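You operate a simulated robot arm through the tools that you are given. There is no shell and no other tool.

The job below is to be done with a simulated robot arm. You get a single attempt, and the scene is never put back.

Task
Mop up the spill, then top the beaker up to the 80 line.
Fine: blue cloth from the drawer marked TILES, then onto the green tray; drawer shut; use the wash bottle and put it back. Set down upright: wash bottle.

The check looks at the end state, three seconds after you hand in, the way a careful person would. Anything else that was tipped, shoved, dropped, spilled or broken makes it a failure. Flat cloth is picked up by pressing the open fingertips on it (5 to 10 N) and closing them slowly along it; thin cloth reads only 2 to 8 mm in the jaws.

Robot
A 6-joint arm with a two-finger gripper, fixed in place. Base frame: the origin is at the foot of the arm, x ahead of it, y to its left, z up; the work surface is at about z = 850. Lengths are in mm, angles in rad, forces in N, time in s.
Its first joint turns from -2.897 to 2.897 rad. Payload 2.45 kg.
The tool frame sits at the grasp point between the pads (the TCP): z along the fingers, y along the line on which they close. The tips reach 20 mm beyond it. The gripper opens to 140 mm. The gripper's body begins 168 mm behind the TCP.
Orientation is that of the tool frame in the base frame, as [roll, pitch, yaw] about the fixed x, y, z axes, in that order (R = Rz(yaw) Ry(pitch) Rx(roll)). With the fingers straight down and closing along the base's y, the tool's x points along the base's -x, its y along +y and its z along -z.

Tools
- The arm moves only by the tool jog_arm. Its argument "targets" is one flat list of numbers, 7 for each row, row after row: the shift along the tool's x, y, z in units of 100 mm (1.0 is 100 mm), then the turn, a rotation vector about the tool's x, y, z in units of 90 degrees (1.0 is 90 degrees), then the gripper command, from -1 (fully open) to 1 (shut), values between in proportion. In form: [x, y, z, ax, ay, az, gripper, x, y, z, ax, ay, az, gripper, ...]. A call has 1 to 20 rows; each row is the pose to reach, as a shift and turn from the pose commanded when the call began, along the tool's axes at that moment. A call with a number of a shift or a turn outside -1 to 1 is refused whole. A row lasts 0.2 s, in which the tool goes at most 50 mm and 0.15 rad; a call with a longer step from one row to the next is refused whole, and so is a gripper value outside its range. Where a pose cannot be reached the arm comes as near as it can. A force on the tool above 40 N (or 10 N above the force at the start of the call, whichever is more), or a blocked arm, ends the call early, and 0.2 s more pass. Each finger travels about 45 mm/s and halts on what it meets, pressing with about 42 N; the grip force reading is that of the motor and also rises with nothing between the fingers. The clock runs only during rows and for 0.2 s after the last one: add rows that repeat a pose to give the fingers time. The reply holds the time, the measured pose of the TCP, the force on the tool along the base axes, the opening and the grip force, in the units named above and with some noise, with the torque about the TCP (base axes, N m) and any sound that the robot's microphone picked up.
- Cameras (640 x 400 px; columns grow to the right, rows downward): "scene" is fixed at [218.3, -500.6, 1578]; the picture's right is [0.58, -0.82, 0.00], its down [-0.46, -0.32, -0.83] and it looks along [0.68, 0.48, -0.56] (base axes); focal length 373 px, centre (320, 200). "wrist" rides on the gripper at [78, 11, -209] in the tool frame; the picture's right is [-0.14, 0.99, 0.00], its down [-0.92, -0.13, -0.37] and it looks along [-0.36, -0.05, 0.93] (tool axes); focal length 280 px, centre (320, 200). There is no depth. A picture from a camera that has moved, and an enlarged one, comes with that camera's place and axes in the base frame and with its lens.
- camera(camera): a new picture of that camera. It takes no simulated time.
- enlarge(camera, box): a new picture of the part [left, top, right, bottom] of that camera's present view, enlarged. It takes no simulated time.
- close_job(): hands the job in; it is judged then, once.

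Places have to be worked out from the pictures, the camera data and where the tool is seen. Open the gripper and draw the arm clear of the work before you hand the job in, unless the task says otherwise.

The tools are called after ">>>" as name(argument=value, ...) on one line, values as JSON. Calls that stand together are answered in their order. jog_arm: Moves the arm, as the interface text tells. Its arguments: {"type":"object","properties":{"targets":{"type":"array"}},"required":["targets"]} The other tools are called the same way: camera (camera) takes a picture; enlarge (camera, box) takes an enlarged picture of a part of a camera's view; close_job () hands the job in.

At the start:

```text
t: 0.0
ee_pos: [787.0, 207.5, 1207.5]
ee_rot: [3.141, 0.0, 3.141]
force: [0.2, 0.0, 0.3]
moment: [-0.02, 0.01, -0.02]
finger_gap: 139.9
grasp_force: 0.0
```

scene: 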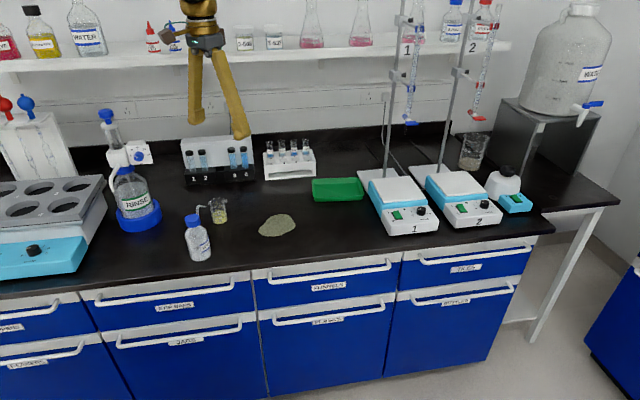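
wrist: 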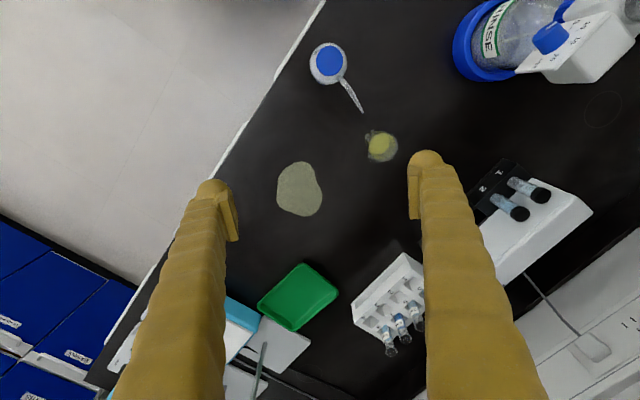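

I start with a closer look at the drawers' labels and the work area before moving.

>>> enlarge(camera="scene", box=[380, 220, 560, 332])

>>> enlarge(camera="scene", box=[160, 160, 340, 272])

>>> enlarge(camera="scene", box=[240, 240, 420, 352])

>>> enlarge(camera="scene", box=[0, 270, 240, 400])

```text
3.56 times, centred on (470, 276) of scene
camera zoom: at [218.3, -500.6, 1578.0], right [0.58, -0.82, 0.0], down [-0.46, -0.32, -0.83], along [0.68, 0.48, -0.56], focal length 1326 px, centre (-213, -70)
```

zoom: 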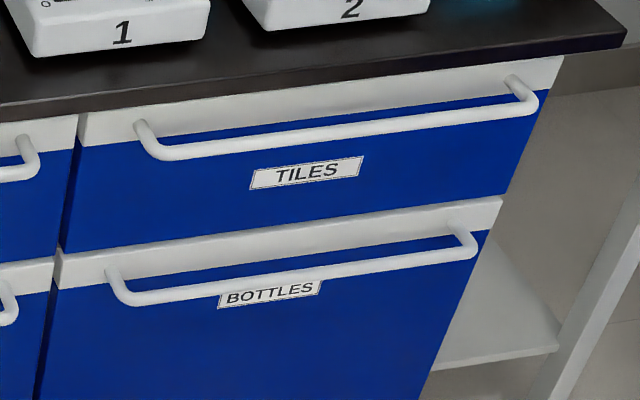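

```text
3.56 times, centred on (250, 216) of scene
camera zoom: at [218.3, -500.6, 1578.0], right [0.58, -0.82, 0.0], down [-0.46, -0.32, -0.83], along [0.68, 0.48, -0.56], focal length 1326 px, centre (569, 143)
```

zoom: 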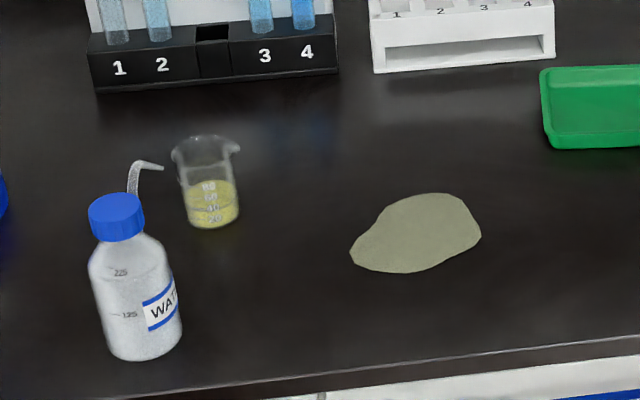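

```text
3.56 times, centred on (330, 296) of scene
camera zoom: at [218.3, -500.6, 1578.0], right [0.58, -0.82, 0.0], down [-0.46, -0.32, -0.83], along [0.68, 0.48, -0.56], focal length 1326 px, centre (284, -141)
```

zoom: 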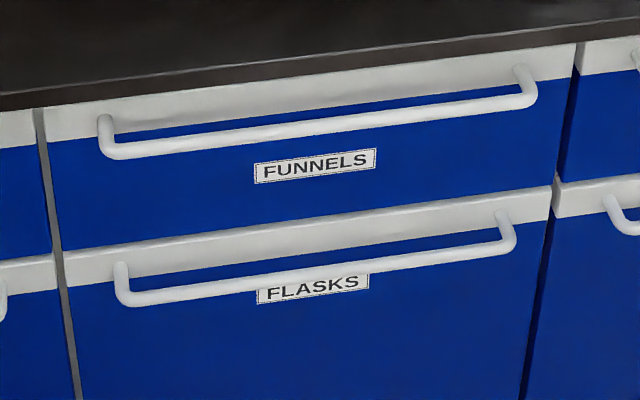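

```text
2.67 times, centred on (120, 335) of scene
camera zoom: at [218.3, -500.6, 1578.0], right [0.58, -0.82, 0.0], down [-0.46, -0.32, -0.83], along [0.68, 0.48, -0.56], focal length 994 px, centre (853, -160)
```

zoom: 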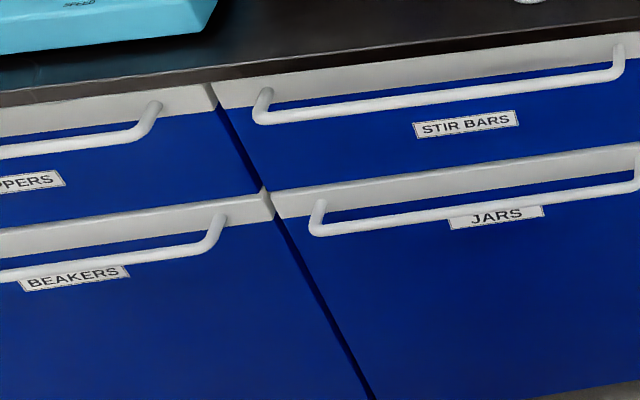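

The bench edge runs at about 45° to the base; the TILES drawer is the right-hand top drawer, far out from the base. I'll take enlarged wrist views of the bottle, beaker, spill and tray.

>>> enlarge(camera="wrist", box=[260, 20, 420, 120])

>>> enlarge(camera="wrist", box=[240, 120, 420, 232])

>>> enlarge(camera="wrist", box=[120, 240, 360, 390])

>>> enlarge(camera="scene", box=[175, 180, 255, 270])

>>> enlarge(camera="scene", box=[280, 120, 520, 270])

```text
4.00 times, centred on (340, 70) of wrist
camera zoom: at [708.6, 218.7, 1418.2], right [0.14, 0.99, 0.0], down [0.92, -0.13, 0.37], along [0.36, -0.05, -0.93], focal length 1122 px, centre (240, 720)
```

zoom: 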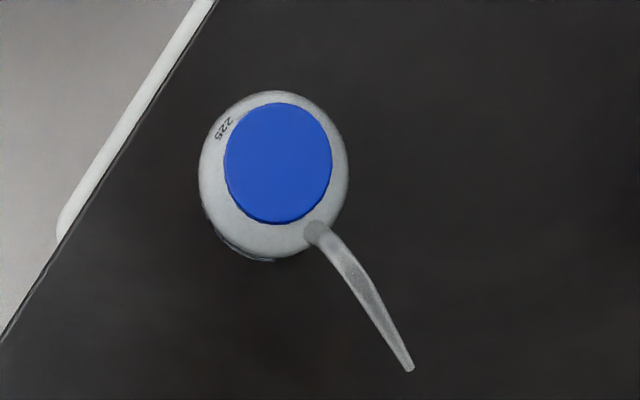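

```text
3.56 times, centred on (330, 176) of wrist
camera zoom: at [708.6, 218.7, 1418.2], right [0.14, 0.99, 0.0], down [0.92, -0.13, 0.37], along [0.36, -0.05, -0.93], focal length 997 px, centre (284, 285)
```

zoom: 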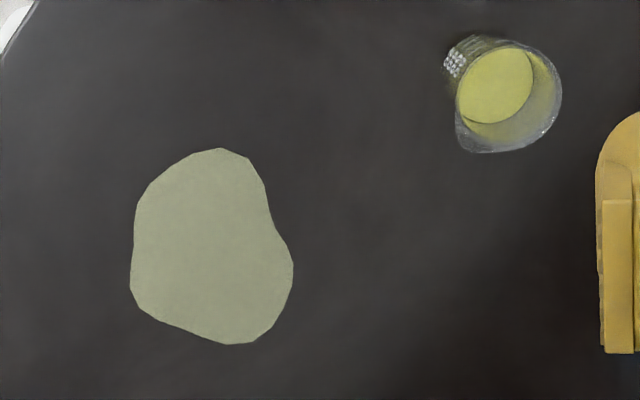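

```text
2.67 times, centred on (240, 315) of wrist
camera zoom: at [708.6, 218.7, 1418.2], right [0.14, 0.99, 0.0], down [0.92, -0.13, 0.37], along [0.36, -0.05, -0.93], focal length 748 px, centre (533, -107)
```

zoom: 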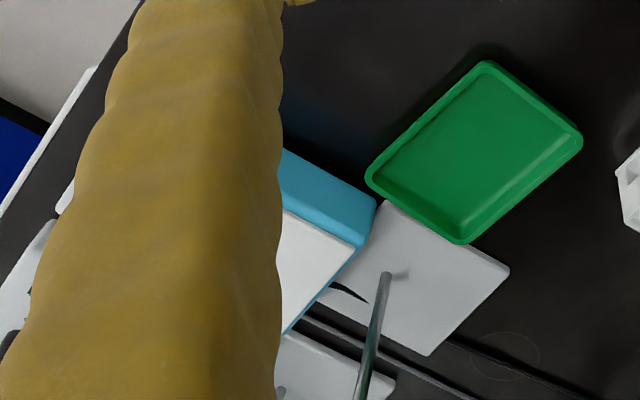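

```text
4.44 times, centred on (215, 225) of scene
camera zoom: at [218.3, -500.6, 1578.0], right [0.58, -0.82, 0.0], down [-0.46, -0.32, -0.83], along [0.68, 0.48, -0.56], focal length 1657 px, centre (787, 89)
```

zoom: 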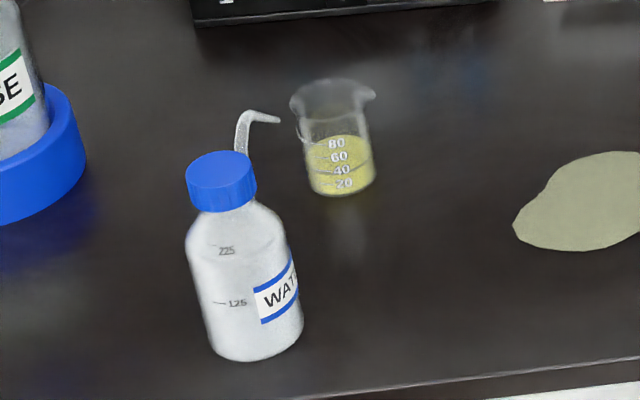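

```text
2.67 times, centred on (400, 195) of scene
camera zoom: at [218.3, -500.6, 1578.0], right [0.58, -0.82, 0.0], down [-0.46, -0.32, -0.83], along [0.68, 0.48, -0.56], focal length 994 px, centre (107, 213)
```

zoom: 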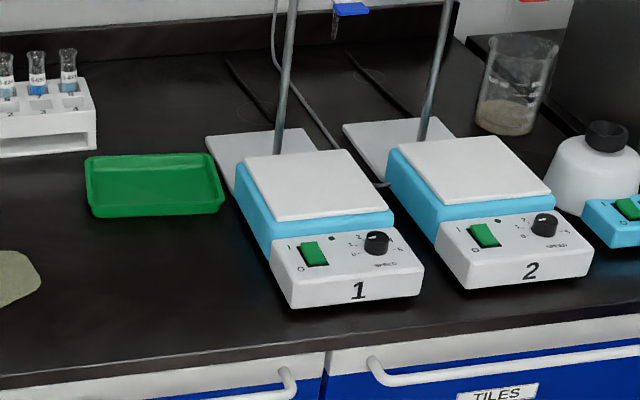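

The spill is near [900, 150], the beaker near [810, 310], the wash bottle near [669, 234] and the tray near [1167, 100]. The TILES handle is around [1100, -300, 795]. I move off toward the drawer side at height, turning the tool 45° so its y axis is normal to the bench edge.

>>> jog_arm(targets=[0, -0.167, 0, 0, 0, 0.083, -0.5, 0, -0.333, 0, 0, 0, 0.167, 0, 0, -0.5, 0, 0, 0, 0.25, 0.3, 0, -0.667, 0, 0, 0, 0.333, 0.3, 0, -0.833, 0, 0, 0, 0.417, 0.3, 0, -1, 0, 0, 0, 0.5, 0.3])

```text
t: 1.4
ee_pos: [785.5, 106.9, 1207.4]
ee_rot: [-3.142, 0.001, 2.354]
force: [0.3, 0.2, 0.2]
moment: [0.03, -0.02, -0.02]
finger_gap: 48.8
grasp_force: 0.1
```

Turned as intended. I keep moving toward the aisle side in front of the TILES drawer.

>>> jog_arm(targets=[-0.27, -0.33, 0, 0, 0, 0, 0.3, -0.53, -0.67, 0, 0, 0, 0, 0.3, -0.8, -1, 0, 0, 0, 0, 0.3])

>>> jog_arm(targets=[-0.27, -0.33, 0, 0, 0, 0, 0.3, -0.53, -0.67, 0, 0, 0, 0, 0.3, -0.8, -1, 0, 0, 0, 0, 0.3])

>>> jog_arm(targets=[-0.27, -0.33, 0, 0, 0, 0, 0.3, -0.53, -0.67, 0, 0, 0, 0, 0.3, -0.8, -1, 0, 0, 0, 0, 0.3])

```text
t: 2.2
ee_pos: [769.7, -18.1, 1211.2]
ee_rot: [-3.141, 0.0, 2.357]
force: [-0.6, -0.6, 0.5]
moment: [0.03, 0.0, 0.0]
finger_gap: 49.1
grasp_force: 0.1
```

```text
t: 3.0
ee_pos: [755.9, -146.3, 1208.9]
ee_rot: [3.141, 0.002, 2.357]
force: [0.3, -0.4, 0.1]
moment: [0.04, 0.01, 0.01]
finger_gap: 49.0
grasp_force: 0.1
```

```text
t: 3.8
ee_pos: [744.8, -274.9, 1210.6]
ee_rot: [-3.141, 0.0, 2.356]
force: [0.2, 0.9, -0.3]
moment: [0.01, 0.0, -0.01]
finger_gap: 49.3
grasp_force: 0.1
```

Now I tilt the tool toward the drawer face by about 70° from vertical, in small steps.

>>> jog_arm(targets=[0, 0, 0, -0.0864, 0, 0, 0.3, 0, 0, 0, -0.173, 0, 0, 0.3, 0, 0, 0, -0.259, 0, 0, 0.3, 0, 0, 0, -0.346, 0, 0, 0.3, 0, 0, 0, -0.432, 0, 0, 0.3, 0, 0, 0, -0.519, 0, 0, 0.3, 0, 0, 0, -0.605, 0, 0, 0.3, 0, 0, 0, -0.691, 0, 0, 0.3, 0, 0, 0, -0.778, 0, 0, 0.3])

>>> camera(camera="wrist")

>>> camera(camera="scene")

```text
t: 5.8
ee_pos: [745.1, -273.5, 1209.3]
ee_rot: [1.918, 0.003, 2.355]
force: [-1.0, -0.6, 0.1]
moment: [0.01, -0.01, 0.02]
finger_gap: 48.9
grasp_force: 0.1
```

```text
taken
camera wrist: at [552.8, -354.7, 1291.1], right [0.33, 0.14, 0.93], down [0.37, -0.93, 0.01], along [0.86, 0.35, -0.36], focal length 280 px, centre (320, 200)
```

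wrist: 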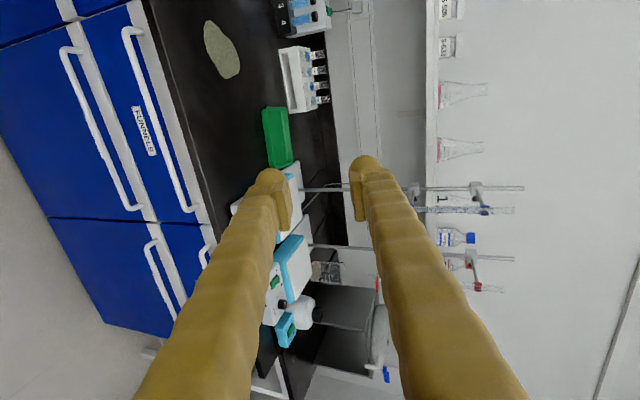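

```text
taken
```

scene: 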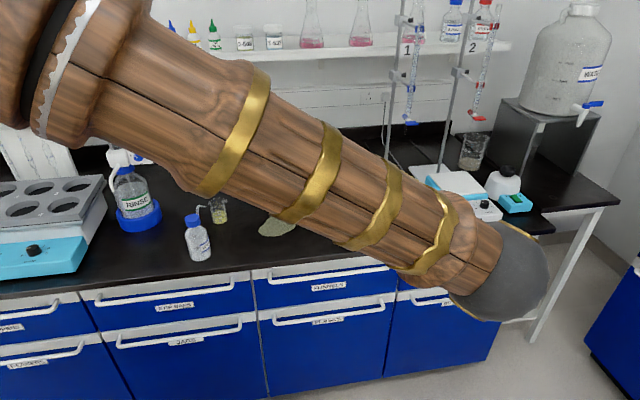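

The tilted pose is reachable. I move right and down in front of the TILES drawer, then look again.

>>> jog_arm(targets=[-0.33, -0.33, 0, 0, 0, 0, 0.3, -0.67, -0.67, 0, 0, 0, 0, 0.3, -1, -1, 0, 0, 0, 0, 0.3])

>>> jog_arm(targets=[-0.33, -0.33, 0, 0, 0, 0, 0.3, -0.67, -0.67, 0, 0, 0, 0, 0.3, -1, -1, 0, 0, 0, 0, 0.3])

>>> camera(camera="wrist")

>>> camera(camera="scene")

```text
t: 6.6
ee_pos: [791.9, -366.5, 1113.0]
ee_rot: [1.919, 0.001, 2.356]
force: [-0.4, 0.9, 0.5]
moment: [-0.02, 0.01, -0.01]
finger_gap: 49.0
grasp_force: 0.0
```

```text
t: 7.4
ee_pos: [837.4, -462.0, 1022.5]
ee_rot: [1.919, 0.0, 2.357]
force: [-1.0, 0.3, 0.8]
moment: [-0.06, 0.04, -0.02]
finger_gap: 48.8
grasp_force: 0.1
```

```text
taken
camera wrist: at [645.5, -542.1, 1105.0], right [0.34, 0.14, 0.93], down [0.38, -0.93, 0.01], along [0.86, 0.35, -0.36], focal length 280 px, centre (320, 200)
```

wrist: 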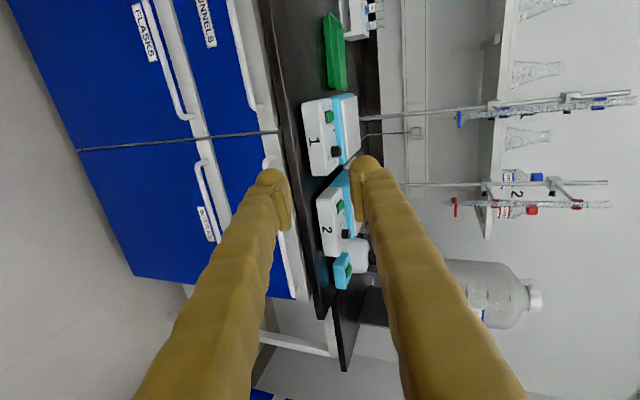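

```text
taken
```

scene: 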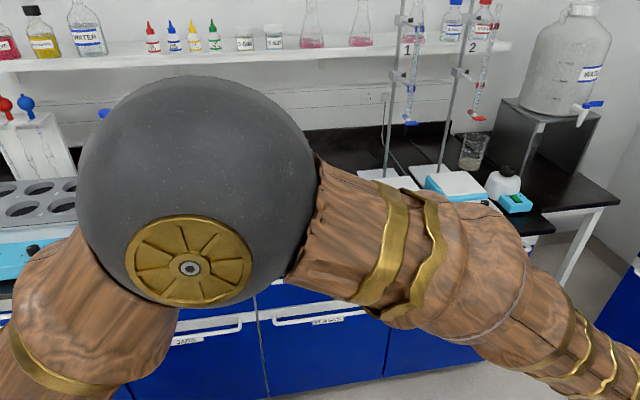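

I zoom in on the handle ends to locate the TILES bar.

>>> enlarge(camera="wrist", box=[180, 80, 340, 180])

>>> enlarge(camera="wrist", box=[220, 150, 340, 225])

```text
4.00 times, centred on (260, 130) of wrist
camera zoom: at [645.5, -542.1, 1105.0], right [0.34, 0.14, 0.93], down [0.38, -0.93, 0.01], along [0.86, 0.35, -0.36], focal length 1122 px, centre (560, 480)
```

zoom: 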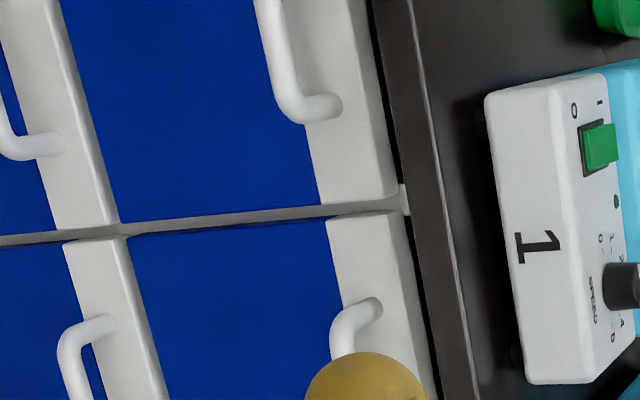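

```text
5.33 times, centred on (280, 188) of wrist
camera zoom: at [645.5, -542.1, 1105.0], right [0.34, 0.14, 0.93], down [0.38, -0.93, 0.01], along [0.86, 0.35, -0.36], focal length 1495 px, centre (533, 267)
```

zoom: 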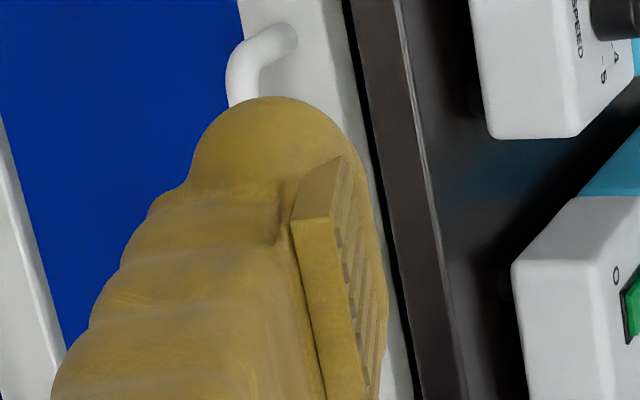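

The wrist camera looks straight through the TCP, so I can bring the bar to the image centre. I close in a first stretch and look again.

>>> jog_arm(targets=[-0.2, -0.25, 0.25, 0, 0, 0, 0.3, -0.4, -0.5, 0.5, 0, 0, 0, 0.3, -0.6, -0.75, 0.75, 0, 0, 0, 0.3, -0.8, -1, 1, 0, 0, 0, 0.3])

>>> camera(camera="wrist")

```text
t: 8.4
ee_pos: [938.6, -479.5, 892.9]
ee_rot: [1.92, 0.002, 2.356]
force: [0.0, 0.7, 1.0]
moment: [-0.06, 0.08, -0.02]
finger_gap: 48.9
grasp_force: 0.1
```

```text
taken
camera wrist: at [746.1, -560.3, 976.0], right [0.34, 0.14, 0.93], down [0.38, -0.93, 0.01], along [0.86, 0.35, -0.36], focal length 280 px, centre (320, 200)
```

wrist: 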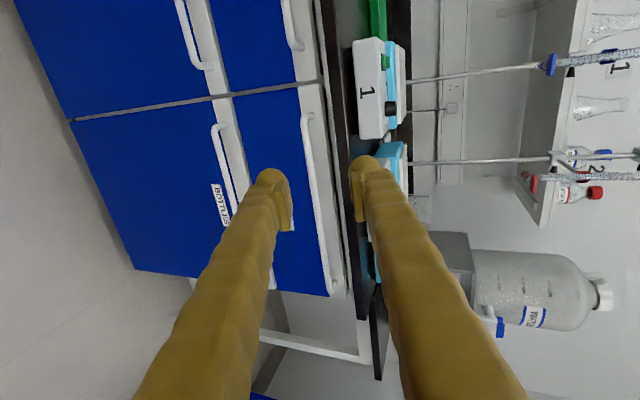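

The whole TILES handle is now visible; I zoom on it for precise location.

>>> enlarge(camera="wrist", box=[270, 90, 370, 152])

>>> enlarge(camera="wrist", box=[280, 240, 380, 302])

```text
6.40 times, centred on (320, 121) of wrist
camera zoom: at [746.1, -560.3, 976.0], right [0.34, 0.14, 0.93], down [0.38, -0.93, 0.01], along [0.86, 0.35, -0.36], focal length 1794 px, centre (320, 706)
```

zoom: 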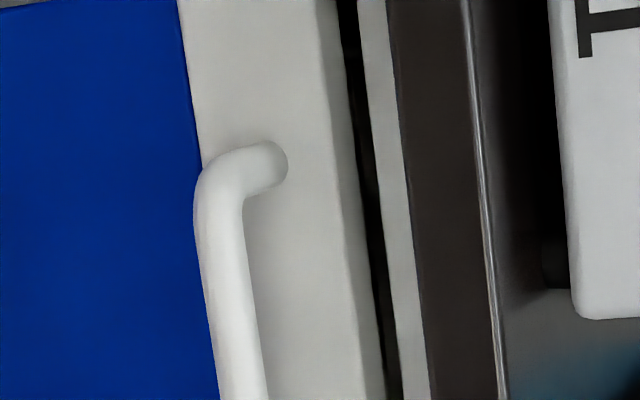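

```text
6.40 times, centred on (330, 271) of wrist
camera zoom: at [746.1, -560.3, 976.0], right [0.34, 0.14, 0.93], down [0.38, -0.93, 0.01], along [0.86, 0.35, -0.36], focal length 1794 px, centre (256, -254)
```

zoom: 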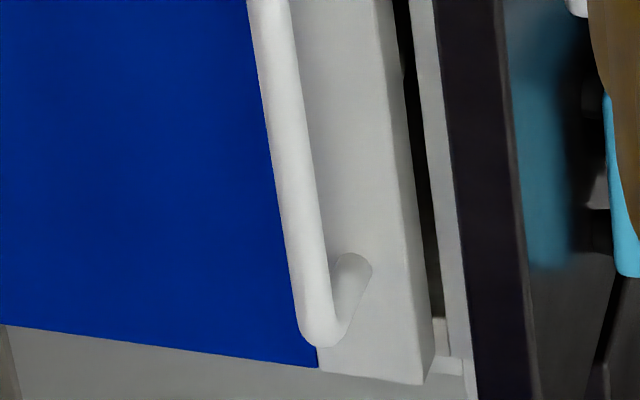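

The bar centre line is about [1110, -313, 784] at my grip point, roughly 15 mm outside the bench edge. I approach along the tool axis to about 160 mm away and check alignment.

>>> jog_arm(targets=[-0.02, -0.1, 0.33, 0, 0, 0, 0.35, -0.04, -0.2, 0.67, 0, 0, 0, 0.35, -0.04, -0.2, 1, 0, 0, 0, 0.35])

>>> camera(camera="wrist")

```text
t: 9.2
ee_pos: [999.8, -417.2, 836.2]
ee_rot: [1.92, 0.0, 2.356]
force: [0.4, -0.1, 0.2]
moment: [0.0, -0.02, 0.03]
finger_gap: 45.5
grasp_force: 0.0
```

```text
taken
camera wrist: at [808.0, -498.1, 918.7], right [0.34, 0.14, 0.93], down [0.37, -0.93, 0.01], along [0.86, 0.35, -0.36], focal length 280 px, centre (320, 200)
```

wrist: 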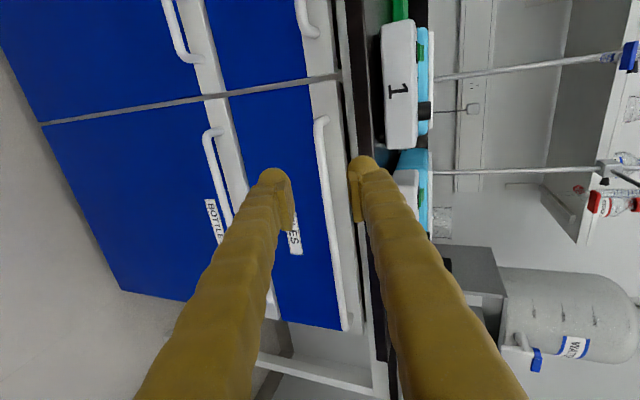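

Alignment looks right; I zoom in to refine the bar's height before the final approach.

>>> enlarge(camera="wrist", box=[270, 100, 370, 162])

>>> enlarge(camera="wrist", box=[280, 160, 380, 222])

```text
6.40 times, centred on (320, 131) of wrist
camera zoom: at [808.0, -498.1, 918.7], right [0.34, 0.14, 0.93], down [0.37, -0.93, 0.01], along [0.86, 0.35, -0.36], focal length 1794 px, centre (320, 642)
```

zoom: 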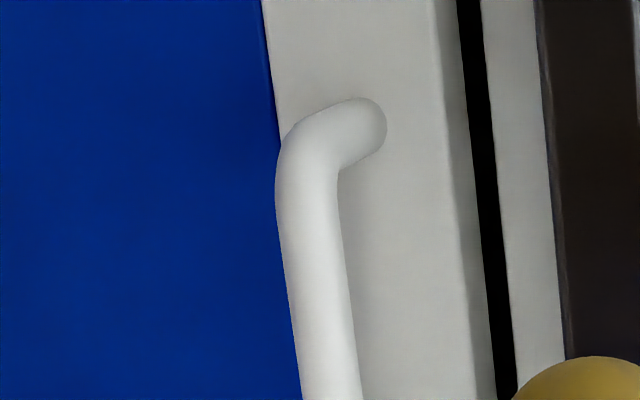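

```text
6.40 times, centred on (330, 191) of wrist
camera zoom: at [808.0, -498.1, 918.7], right [0.34, 0.14, 0.93], down [0.37, -0.93, 0.01], along [0.86, 0.35, -0.36], focal length 1794 px, centre (256, 258)
```

zoom: 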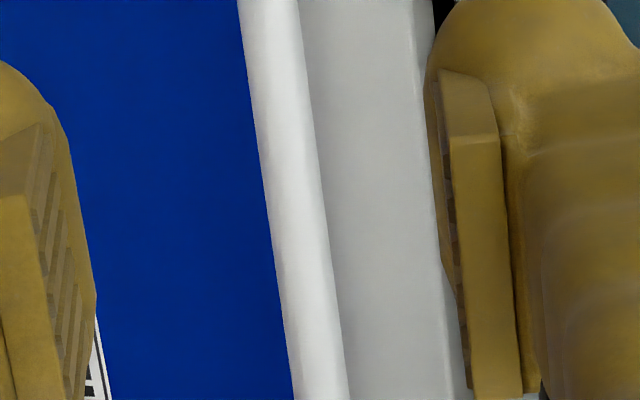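

Triangulation agrees: the bar is at height 784, 16 mm outside the edge. I advance 100 mm, then the last 55 mm gently.

>>> jog_arm(targets=[-0.02, 0.01, 0.35, 0, 0, 0, 0.35, -0.04, 0.02, 0.7, 0, 0, 0, 0.35, -0.05, 0.03, 1, 0, 0, 0, 0.35])

>>> camera(camera="wrist")

```text
t: 10.0
ee_pos: [1069.0, -354.9, 806.2]
ee_rot: [1.92, -0.001, 2.354]
force: [0.7, -0.2, -0.1]
moment: [-0.01, -0.02, -0.02]
finger_gap: 45.3
grasp_force: 0.0
```

```text
taken
camera wrist: at [876.8, -436.4, 888.4], right [0.34, 0.14, 0.93], down [0.37, -0.93, 0.01], along [0.86, 0.35, -0.37], focal length 280 px, centre (320, 200)
```

wrist: 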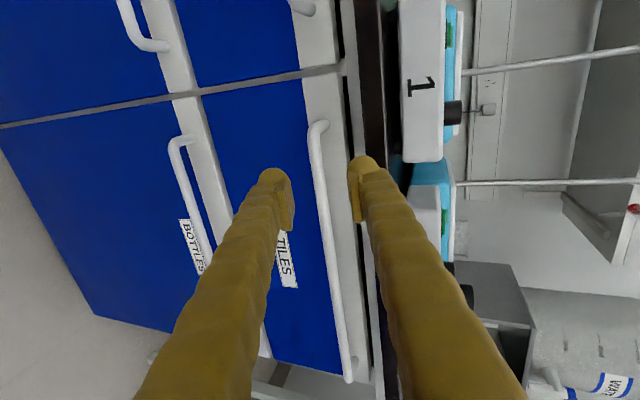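

The bar sits centred between the fingertips. I go in the last 55 mm in small steps and then shut the fingers on the bar.

>>> jog_arm(targets=[0, 0, 0.15, 0, 0, 0, 0.35, 0, 0, 0.3, 0, 0, 0, 0.35, 0, 0, 0.43, 0, 0, 0, 0.35, 0, 0, 0.55, 0, 0, 0, 0.35])

>>> enlarge(camera="wrist", box=[240, 120, 400, 220])

```text
t: 11.0
ee_pos: [1105.9, -320.5, 787.3]
ee_rot: [1.92, 0.0, 2.358]
force: [-17.9, -6.4, 4.3]
moment: [0.38, -0.79, 0.2]
finger_gap: 45.3
grasp_force: 0.0
```

```text
4.00 times, centred on (320, 170) of wrist
camera zoom: at [914.2, -401.8, 869.9], right [0.34, 0.14, 0.93], down [0.37, -0.93, 0.01], along [0.86, 0.35, -0.37], focal length 1122 px, centre (320, 320)
```

zoom: 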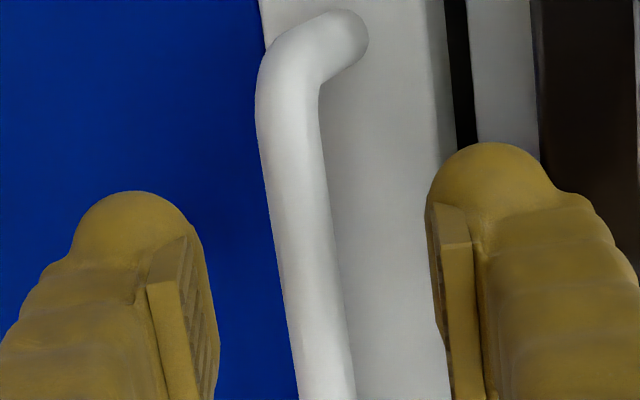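

The fingertips have touched the drawer face lightly (about 19 N); the bar is centred between the pads. I back off 4 mm and close on the bar.

>>> jog_arm(targets=[0, 0, -0.04, 0, 0, 0, 0.35, 0, 0, -0.04, 0, 0, 0, 0.6, 0, 0, -0.04, 0, 0, 0, 0.8, 0, 0, -0.04, 0, 0, 0, 1, 0, 0, -0.04, 0, 0, 0, 1])

>>> enlarge(camera="wrist", box=[240, 120, 400, 220])

```text
t: 12.2
ee_pos: [1103.3, -324.7, 787.0]
ee_rot: [1.92, -0.002, 2.356]
force: [-24.1, -15.9, -22.9]
moment: [-0.82, -0.08, 0.42]
finger_gap: 5.9
grasp_force: 33.0
```

```text
4.00 times, centred on (320, 170) of wrist
camera zoom: at [911.5, -404.9, 870.0], right [0.34, 0.14, 0.93], down [0.37, -0.93, 0.0], along [0.86, 0.35, -0.37], focal length 1122 px, centre (320, 320)
```

zoom: 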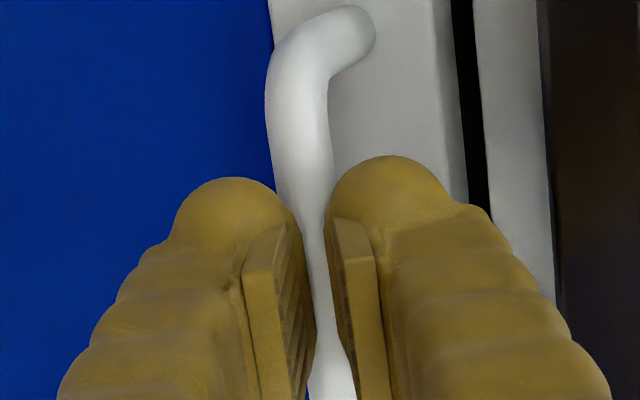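

The gap of 5.9 mm is a chord, so the pads catch only the near side of the 12 mm bar. I open, back off, and turn the tool level so the tips can reach past the bar.

>>> jog_arm(targets=[0, 0, 0, 0, 0, 0, 0.5, 0, 0, 0, 0, 0, 0, 0.5, 0, 0, -0.2, 0, 0, 0, 0.5, 0, 0, -0.4, 0, 0, 0, 0.5, 0, 0, -0.4, -0.075, 0, 0, 0.5, 0, 0, -0.4, -0.15, 0, 0, 0.5, 0, 0, -0.4, -0.222, 0, 0, 0.5, 0, 0, -0.4, -0.222, 0, 0, 0.5])

>>> camera(camera="wrist")

```text
t: 14.0
ee_pos: [1078.8, -348.0, 804.9]
ee_rot: [1.569, -0.003, 2.356]
force: [0.6, -0.3, -0.7]
moment: [0.0, 0.01, 0.01]
finger_gap: 35.0
grasp_force: 0.1
```

```text
taken
camera wrist: at [875.1, -440.9, 815.5], right [0.1, -0.1, 0.99], down [0.39, -0.91, -0.13], along [0.92, 0.4, -0.05], focal length 280 px, centre (320, 200)
```

wrist: 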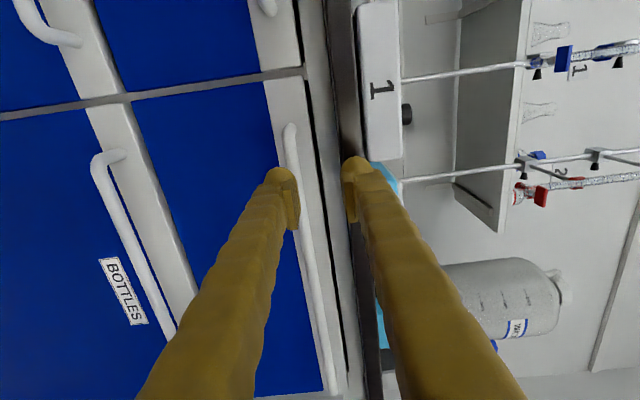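

Level now, with the bar at about z = 784. I lower 21 mm, check the view, then go in along the tool axis.

>>> jog_arm(targets=[0, -0.21, 0, 0, 0, 0, 0.5, 0, -0.21, 0.15, 0, 0, 0, 0.5])

>>> enlarge(camera="wrist", box=[240, 100, 400, 200])

```text
t: 14.6
ee_pos: [1088.3, -335.9, 782.6]
ee_rot: [1.571, 0.001, 2.357]
force: [0.3, 0.6, -0.3]
moment: [-0.01, -0.03, 0.0]
finger_gap: 35.0
grasp_force: 0.0
```

```text
4.00 times, centred on (320, 150) of wrist
camera zoom: at [885.3, -428.6, 794.9], right [0.1, -0.1, 0.99], down [0.39, -0.91, -0.13], along [0.92, 0.4, -0.05], focal length 1122 px, centre (320, 400)
```

zoom: 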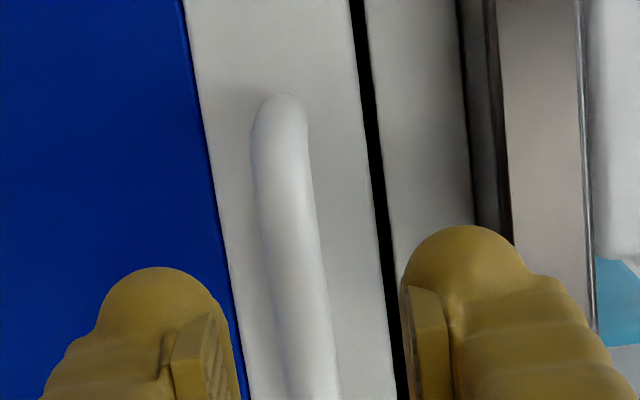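

The bar lies between the pads at the right height. I advance about 34 mm in small steps, watching for contact.

>>> jog_arm(targets=[0, 0, 0.1, 0, 0, 0, 0.5, 0, 0, 0.2, 0, 0, 0, 0.5, 0, 0, 0.27, 0, 0, 0, 0.5, 0, 0, 0.34, 0, 0, 0, 0.5, 0, 0, 0.34, 0, 0, 0, 0.5])

>>> enlarge(camera="wrist", box=[240, 100, 400, 200])

```text
t: 15.8
ee_pos: [1112.8, -314.1, 784.7]
ee_rot: [1.573, 0.0, 2.355]
force: [-0.2, 0.7, -0.2]
moment: [0.01, 0.0, -0.01]
finger_gap: 35.4
grasp_force: 0.2
```

```text
4.00 times, centred on (320, 150) of wrist
camera zoom: at [909.5, -406.8, 795.1], right [0.1, -0.1, 0.99], down [0.39, -0.91, -0.13], along [0.92, 0.4, -0.05], focal length 1122 px, centre (320, 400)
```

zoom: 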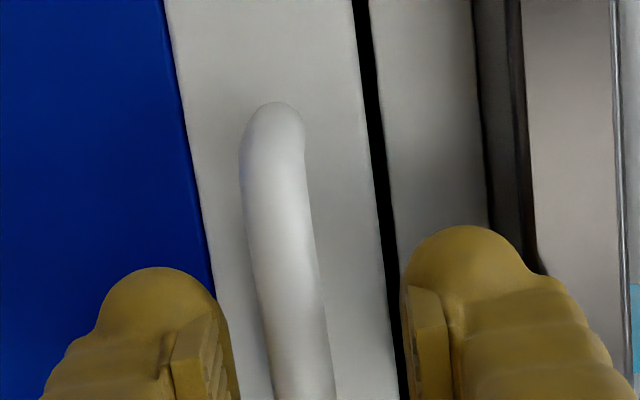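

No contact yet. I lower 3 mm to centre on the bar, advance 2 mm and close.

>>> jog_arm(targets=[0, -0.03, 0.02, 0, 0, 0, 0.5, 0, -0.03, 0.02, 0, 0, 0, 0.7, 0, -0.03, 0.02, 0, 0, 0, 0.85, 0, -0.03, 0.02, 0, 0, 0, 1, 0, -0.03, 0.02, 0, 0, 0, 1])

>>> enlarge(camera="wrist", box=[240, 100, 400, 200])

```text
t: 17.0
ee_pos: [1115.0, -312.7, 781.3]
ee_rot: [1.572, 0.0, 2.356]
force: [0.6, 0.2, 0.8]
moment: [-0.1, -0.06, 0.01]
finger_gap: 8.6
grasp_force: 36.7
```

```text
4.00 times, centred on (320, 150) of wrist
camera zoom: at [911.7, -405.0, 791.3], right [0.1, -0.1, 0.99], down [0.39, -0.91, -0.13], along [0.92, 0.4, -0.05], focal length 1122 px, centre (320, 400)
```

zoom: 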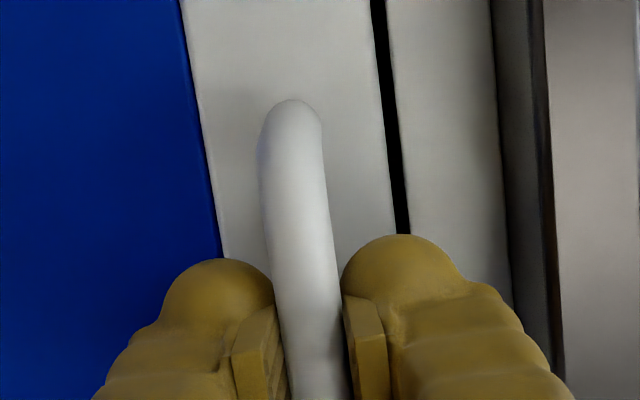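

The bar is firmly held (8.6 mm, balanced forces). I pull the drawer straight out.

>>> jog_arm(targets=[0, 0, -0.1, 0, 0, 0, 1, 0, 0, -0.2, 0, 0, 0, 1, 0, 0, -0.4, 0, 0, 0, 1, 0, 0, -0.6, 0, 0, 0, 1, 0, 0, -0.8, 0, 0, 0, 1, 0, 0, -1, 0, 0, 0, 1])

>>> camera(camera="scene")

>>> camera(camera="wrist")

```text
t: 18.0
ee_pos: [1077.8, -349.0, 779.9]
ee_rot: [1.575, -0.003, 2.353]
force: [3.9, -4.2, -8.1]
moment: [-0.25, -0.27, -0.67]
finger_gap: 8.7
grasp_force: 36.4
stopped in row 4: the force on the tool passed its limit at 43 N (the readings are from after the stop); the commanded pose is now the measured one
```

```text
taken
```

scene: 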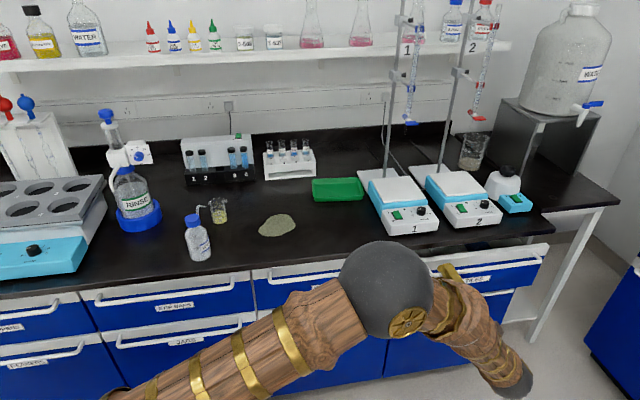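

```text
taken
camera wrist: at [873.9, -441.7, 792.3], right [0.1, -0.1, 0.99], down [0.39, -0.91, -0.13], along [0.92, 0.4, -0.05], focal length 280 px, centre (320, 200)
```

wrist: 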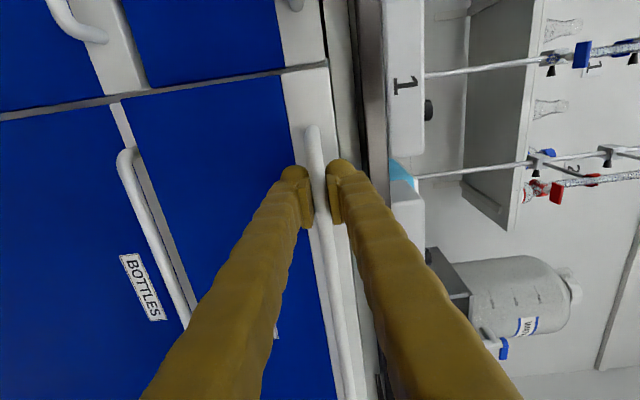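

The drawer came out about 50 mm; the faster rows hit the force limit. I continue with slower pulls.

>>> jog_arm(targets=[0, 0, -0.04, 0, 0, 0, 1, 0, 0, -0.1, 0, 0, 0, 1, 0, 0, -0.18, 0, 0, 0, 1, 0, 0, -0.26, 0, 0, 0, 1, 0, 0, -0.34, 0, 0, 0, 1, 0, 0, -0.42, 0, 0, 0, 1, 0, 0, -0.5, 0, 0, 0, 1, 0, 0, -0.58, 0, 0, 0, 1, 0, 0, -0.66, 0, 0, 0, 1, 0, 0, -0.74, 0, 0, 0, 1, 0, 0, -0.82, 0, 0, 0, 1, 0, 0, -0.9, 0, 0, 0, 1])

```text
t: 20.5
ee_pos: [1018.3, -410.3, 780.7]
ee_rot: [1.574, -0.005, 2.353]
force: [3.0, -2.4, -3.5]
moment: [-0.23, -0.3, -0.38]
finger_gap: 8.7
grasp_force: 36.3
stopped in row 12: the force on the tool passed its limit at 41 N (the readings are from after the stop); the commanded pose is now the measured one
```

About 136 mm open now. I keep pulling a bit slower.

>>> jog_arm(targets=[0, 0, -0.03, 0, 0, 0, 1, 0, 0, -0.08, 0, 0, 0, 1, 0, 0, -0.14, 0, 0, 0, 1, 0, 0, -0.2, 0, 0, 0, 1, 0, 0, -0.26, 0, 0, 0, 1, 0, 0, -0.32, 0, 0, 0, 1, 0, 0, -0.38, 0, 0, 0, 1, 0, 0, -0.44, 0, 0, 0, 1, 0, 0, -0.5, 0, 0, 0, 1, 0, 0, -0.56, 0, 0, 0, 1, 0, 0, -0.62, 0, 0, 0, 1, 0, 0, -0.68, 0, 0, 0, 1])

>>> camera(camera="wrist")

>>> camera(camera="scene")

```text
t: 23.1
ee_pos: [970.5, -457.3, 779.7]
ee_rot: [1.574, -0.003, 2.352]
force: [-12.2, 10.5, -29.5]
moment: [-0.39, -0.26, -0.25]
finger_gap: 8.3
grasp_force: 36.7
```

```text
taken
camera wrist: at [766.1, -549.4, 792.6], right [0.1, -0.1, 0.99], down [0.39, -0.91, -0.13], along [0.92, 0.4, -0.06], focal length 280 px, centre (320, 200)
```

wrist: 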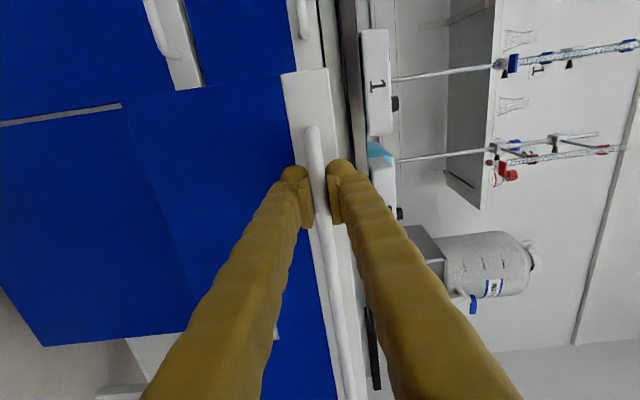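

```text
taken
```

scene: 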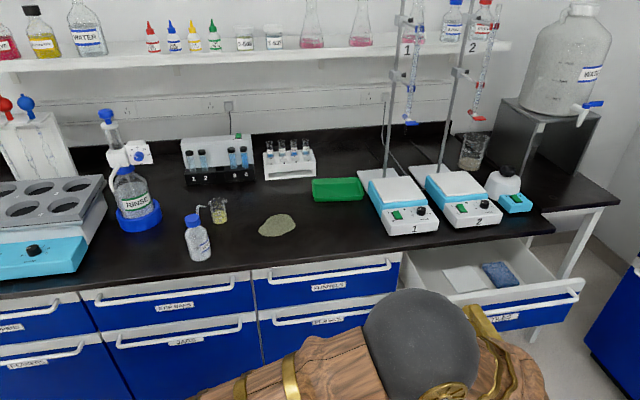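

The drawer is about 200 mm out and the blue cloth is visible inside. I zoom in.

>>> enlarge(camera="scene", box=[390, 225, 600, 345])

```text
3.05 times, centred on (495, 285) of scene
camera zoom: at [218.3, -500.6, 1578.0], right [0.58, -0.82, 0.0], down [-0.46, -0.32, -0.83], along [0.68, 0.48, -0.56], focal length 1136 px, centre (-213, -59)
```

zoom: 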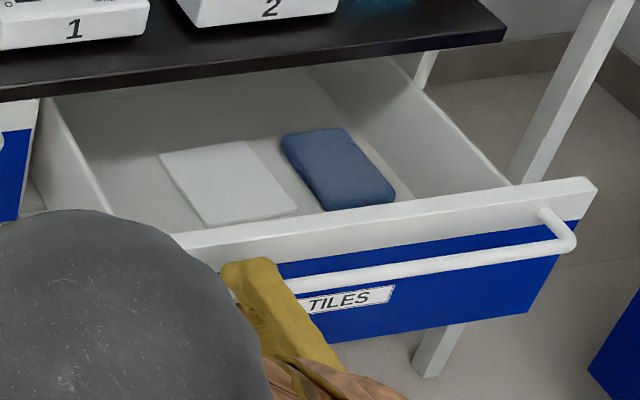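

The blue cloth sits at roughly e = 1160–1240 mm along the bench, far out; opening the drawer further brings it nearer. I keep pulling slowly.

>>> jog_arm(targets=[0, 0.01, -0.03, 0, 0, 0, 1, 0, 0.01, -0.08, 0, 0, 0, 1, 0, 0.01, -0.14, 0, 0, 0, 1, 0, 0.01, -0.2, 0, 0, 0, 1, 0, 0.01, -0.26, 0, 0, 0, 1, 0, 0.01, -0.32, 0, 0, 0, 1, 0, 0.01, -0.38, 0, 0, 0, 1, 0, 0.01, -0.44, 0, 0, 0, 1, 0, 0.01, -0.5, 0, 0, 0, 1, 0, 0.01, -0.56, 0, 0, 0, 1, 0, 0.01, -0.62, 0, 0, 0, 1, 0, 0.01, -0.68, 0, 0, 0, 1])

>>> camera(camera="scene")

```text
t: 24.7
ee_pos: [943.1, -484.1, 779.6]
ee_rot: [1.576, -0.004, 2.351]
force: [2.6, -3.1, -5.8]
moment: [-0.18, -0.19, -0.13]
finger_gap: 8.5
grasp_force: 36.6
stopped in row 8: the force on the tool passed its limit at 46 N (the readings are from after the stop); the commanded pose is now the measured one
```

```text
taken
```

scene: 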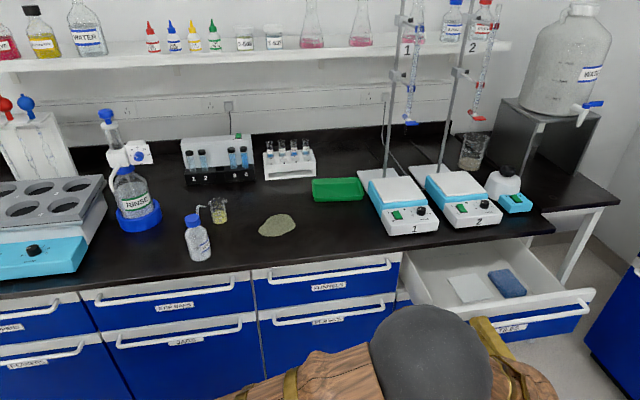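

Now about 241 mm out. I try a little further to learn whether this was the end stop.

>>> jog_arm(targets=[0, 0.01, -0.03, 0, 0, 0, 1, 0, 0.01, -0.08, 0, 0, 0, 1, 0, 0.01, -0.13, 0, 0, 0, 1, 0, 0.01, -0.18, 0, 0, 0, 1, 0, 0.01, -0.23, 0, 0, 0, 1, 0, 0.01, -0.28, 0, 0, 0, 1, 0, 0.01, -0.33, 0, 0, 0, 1])

>>> camera(camera="scene")

```text
t: 26.3
ee_pos: [920.6, -505.7, 781.1]
ee_rot: [1.577, -0.005, 2.352]
force: [3.9, -5.5, -5.3]
moment: [-0.27, -0.35, -0.05]
finger_gap: 8.6
grasp_force: 36.1
stopped in row 7: the force on the tool passed its limit at 41 N (the readings are from after the stop); the commanded pose is now the measured one
```

```text
taken
```

scene: 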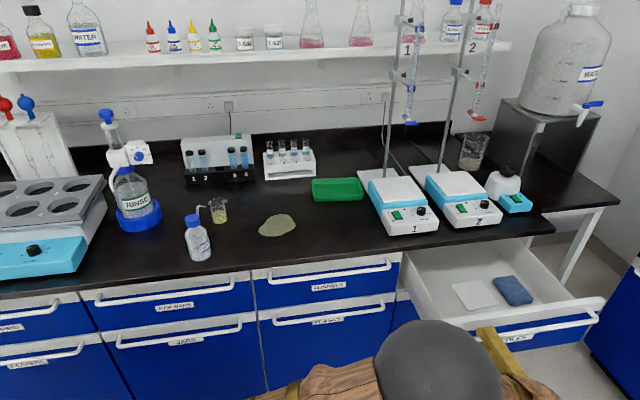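

Still moving (about 273 mm). I continue with another slow pull.

>>> jog_arm(targets=[0, 0.01, -0.03, 0, 0, 0, 1, 0, 0.01, -0.07, 0, 0, 0, 1, 0, 0.01, -0.11, 0, 0, 0, 1, 0, 0.01, -0.15, 0, 0, 0, 1, 0, 0.01, -0.19, 0, 0, 0, 1, 0, 0.01, -0.23, 0, 0, 0, 1, 0, 0.01, -0.27, 0, 0, 0, 1, 0, 0.01, -0.31, 0, 0, 0, 1, 0, 0.01, -0.35, 0, 0, 0, 1, 0, 0.01, -0.39, 0, 0, 0, 1])

>>> camera(camera="scene")

```text
t: 27.7
ee_pos: [905.4, -520.6, 778.2]
ee_rot: [1.576, -0.007, 2.349]
force: [0.8, -1.7, -3.6]
moment: [-0.34, -0.34, -0.21]
finger_gap: 8.5
grasp_force: 36.6
stopped in row 6: the force on the tool passed its limit at 42 N (the readings are from after the stop); the commanded pose is now the measured one
```

```text
taken
```

scene: 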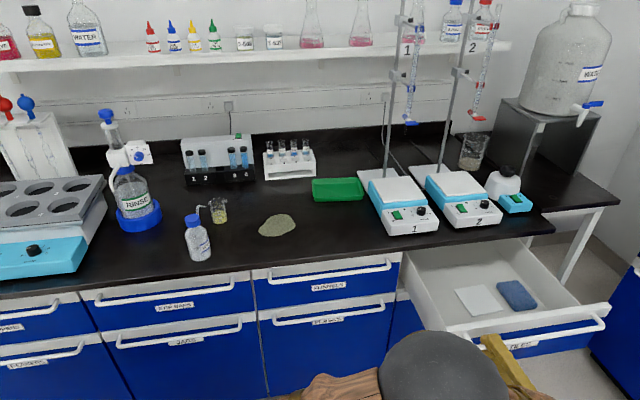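

About 294 mm out. Let me check where the cloth is now.

>>> enlarge(camera="scene", box=[395, 225, 625, 360])

>>> camera(camera="wrist")

```text
2.78 times, centred on (510, 292) of scene
camera zoom: at [218.3, -500.6, 1578.0], right [0.58, -0.82, 0.0], down [-0.46, -0.32, -0.83], along [0.68, 0.48, -0.56], focal length 1038 px, centre (-209, -57)
```

zoom: 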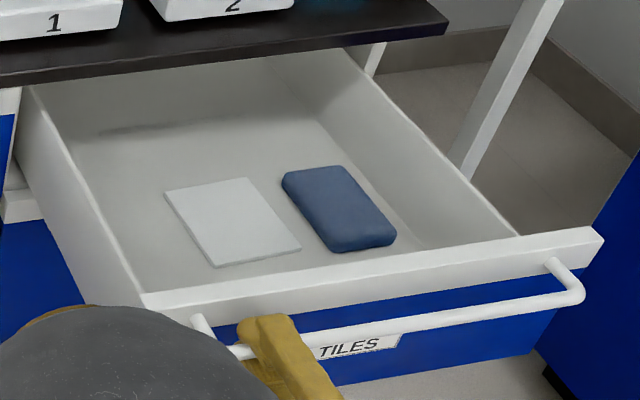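

```text
taken
camera wrist: at [701.7, -612.5, 793.2], right [0.1, -0.1, 0.99], down [0.38, -0.91, -0.13], along [0.92, 0.39, -0.06], focal length 280 px, centre (320, 200)
```

wrist: 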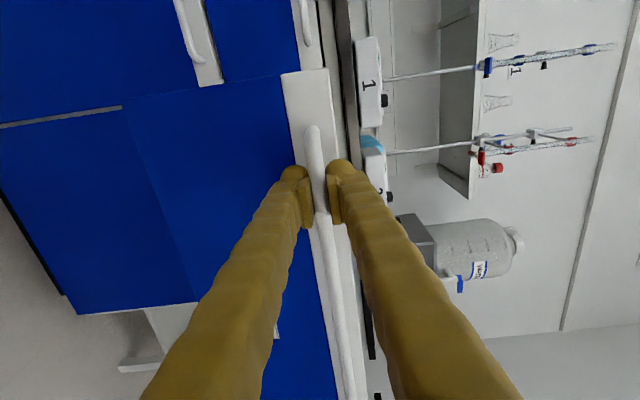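

The cloth's near corner is roughly at [1150, -545, ~690]. I release the handle, back straight off, and rise.

>>> jog_arm(targets=[0, 0, 0, 0, 0, 0, 0.6, 0, 0, 0, 0, 0, 0, 0.4, 0, 0, -0.3, 0, 0, 0, 0.4, 0, 0, -0.7, 0, 0, 0, 0.4, 0, 0, -1, 0, 0, 0, 0.4])

>>> jog_arm(targets=[0.25, 0.25, 0, 0, 0, 0, 0.4, 0.5, 0.5, 0, 0, 0, 0, 0.4, 0.75, 0.75, 0, 0, 0, 0, 0.4, 1, 1, 0, 0, 0, 0, 0.4])

>>> jog_arm(targets=[0.25, 0.25, 0, 0, 0, 0, 0.4, 0.5, 0.5, 0, 0, 0, 0, 0.4, 0.75, 0.75, 0, 0, 0, 0, 0.4, 1, 1, 0, 0, 0, 0, 0.4])

>>> camera(camera="scene")

```text
t: 28.9
ee_pos: [833.1, -590.0, 782.1]
ee_rot: [1.58, -0.003, 2.35]
force: [0.3, -0.7, 0.0]
moment: [-0.02, -0.01, 0.01]
finger_gap: 42.2
grasp_force: 0.1
```

```text
t: 29.9
ee_pos: [765.1, -519.1, 883.4]
ee_rot: [1.577, -0.003, 2.351]
force: [0.1, 0.5, -0.6]
moment: [0.04, -0.04, -0.04]
finger_gap: 42.1
grasp_force: 0.1
```

```text
t: 30.9
ee_pos: [693.7, -447.3, 984.8]
ee_rot: [1.577, -0.007, 2.35]
force: [-0.2, 0.3, -0.4]
moment: [-0.04, -0.05, 0.01]
finger_gap: 42.1
grasp_force: 0.0
```

```text
taken
```

scene: 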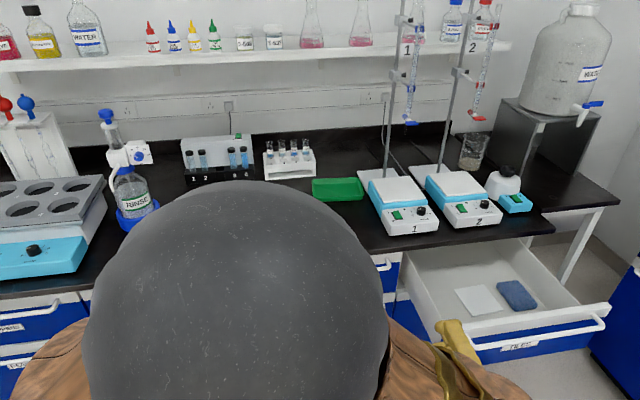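

I now swing the tool to point radially outward, tilted 55° from vertical with the jaws closing horizontally, ready for the cloth.

>>> jog_arm(targets=[0, 0, 0, 0.067, -0.0254, -0.0513, 0.4, 0, 0, 0, 0.134, -0.0508, -0.1027, 0.4, 0, 0, 0, 0.201, -0.0763, -0.154, 0.4, 0, 0, 0, 0.268, -0.1017, -0.2053, 0.4, 0, 0, 0, 0.335, -0.1271, -0.2567, 0.4, 0, 0, 0, 0.402, -0.1525, -0.308, 0.4, 0, 0, 0, 0.469, -0.1779, -0.3593, 0.4, 0, 0, 0, 0.536, -0.2033, -0.4107, 0.4, 0, 0, 0, 0.603, -0.2288, -0.462, 0.4, 0, 0, 0, 0.67, -0.2542, -0.5133, 0.4, 0, 0, 0, 0.737, -0.2796, -0.5647, 0.4, 0, 0, 0, 0.804, -0.305, -0.616, 0.4])

>>> camera(camera="scene")

>>> camera(camera="wrist")

```text
t: 33.5
ee_pos: [696.0, -446.9, 982.9]
ee_rot: [-3.131, 0.952, 2.706]
force: [-0.3, -0.7, -0.4]
moment: [0.03, 0.03, 0.02]
finger_gap: 41.8
grasp_force: 0.0
```

```text
taken
```

scene: 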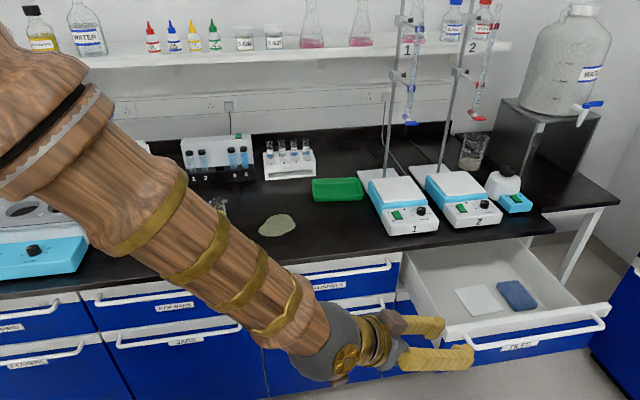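

```text
taken
camera wrist: at [505.5, -345.1, 1039.7], right [0.5, 0.86, 0.11], down [0.16, -0.21, 0.96], along [0.85, -0.46, -0.24], focal length 280 px, centre (320, 200)
```

wrist: 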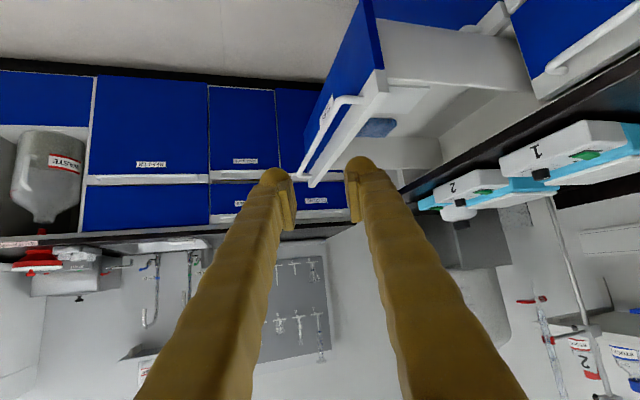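

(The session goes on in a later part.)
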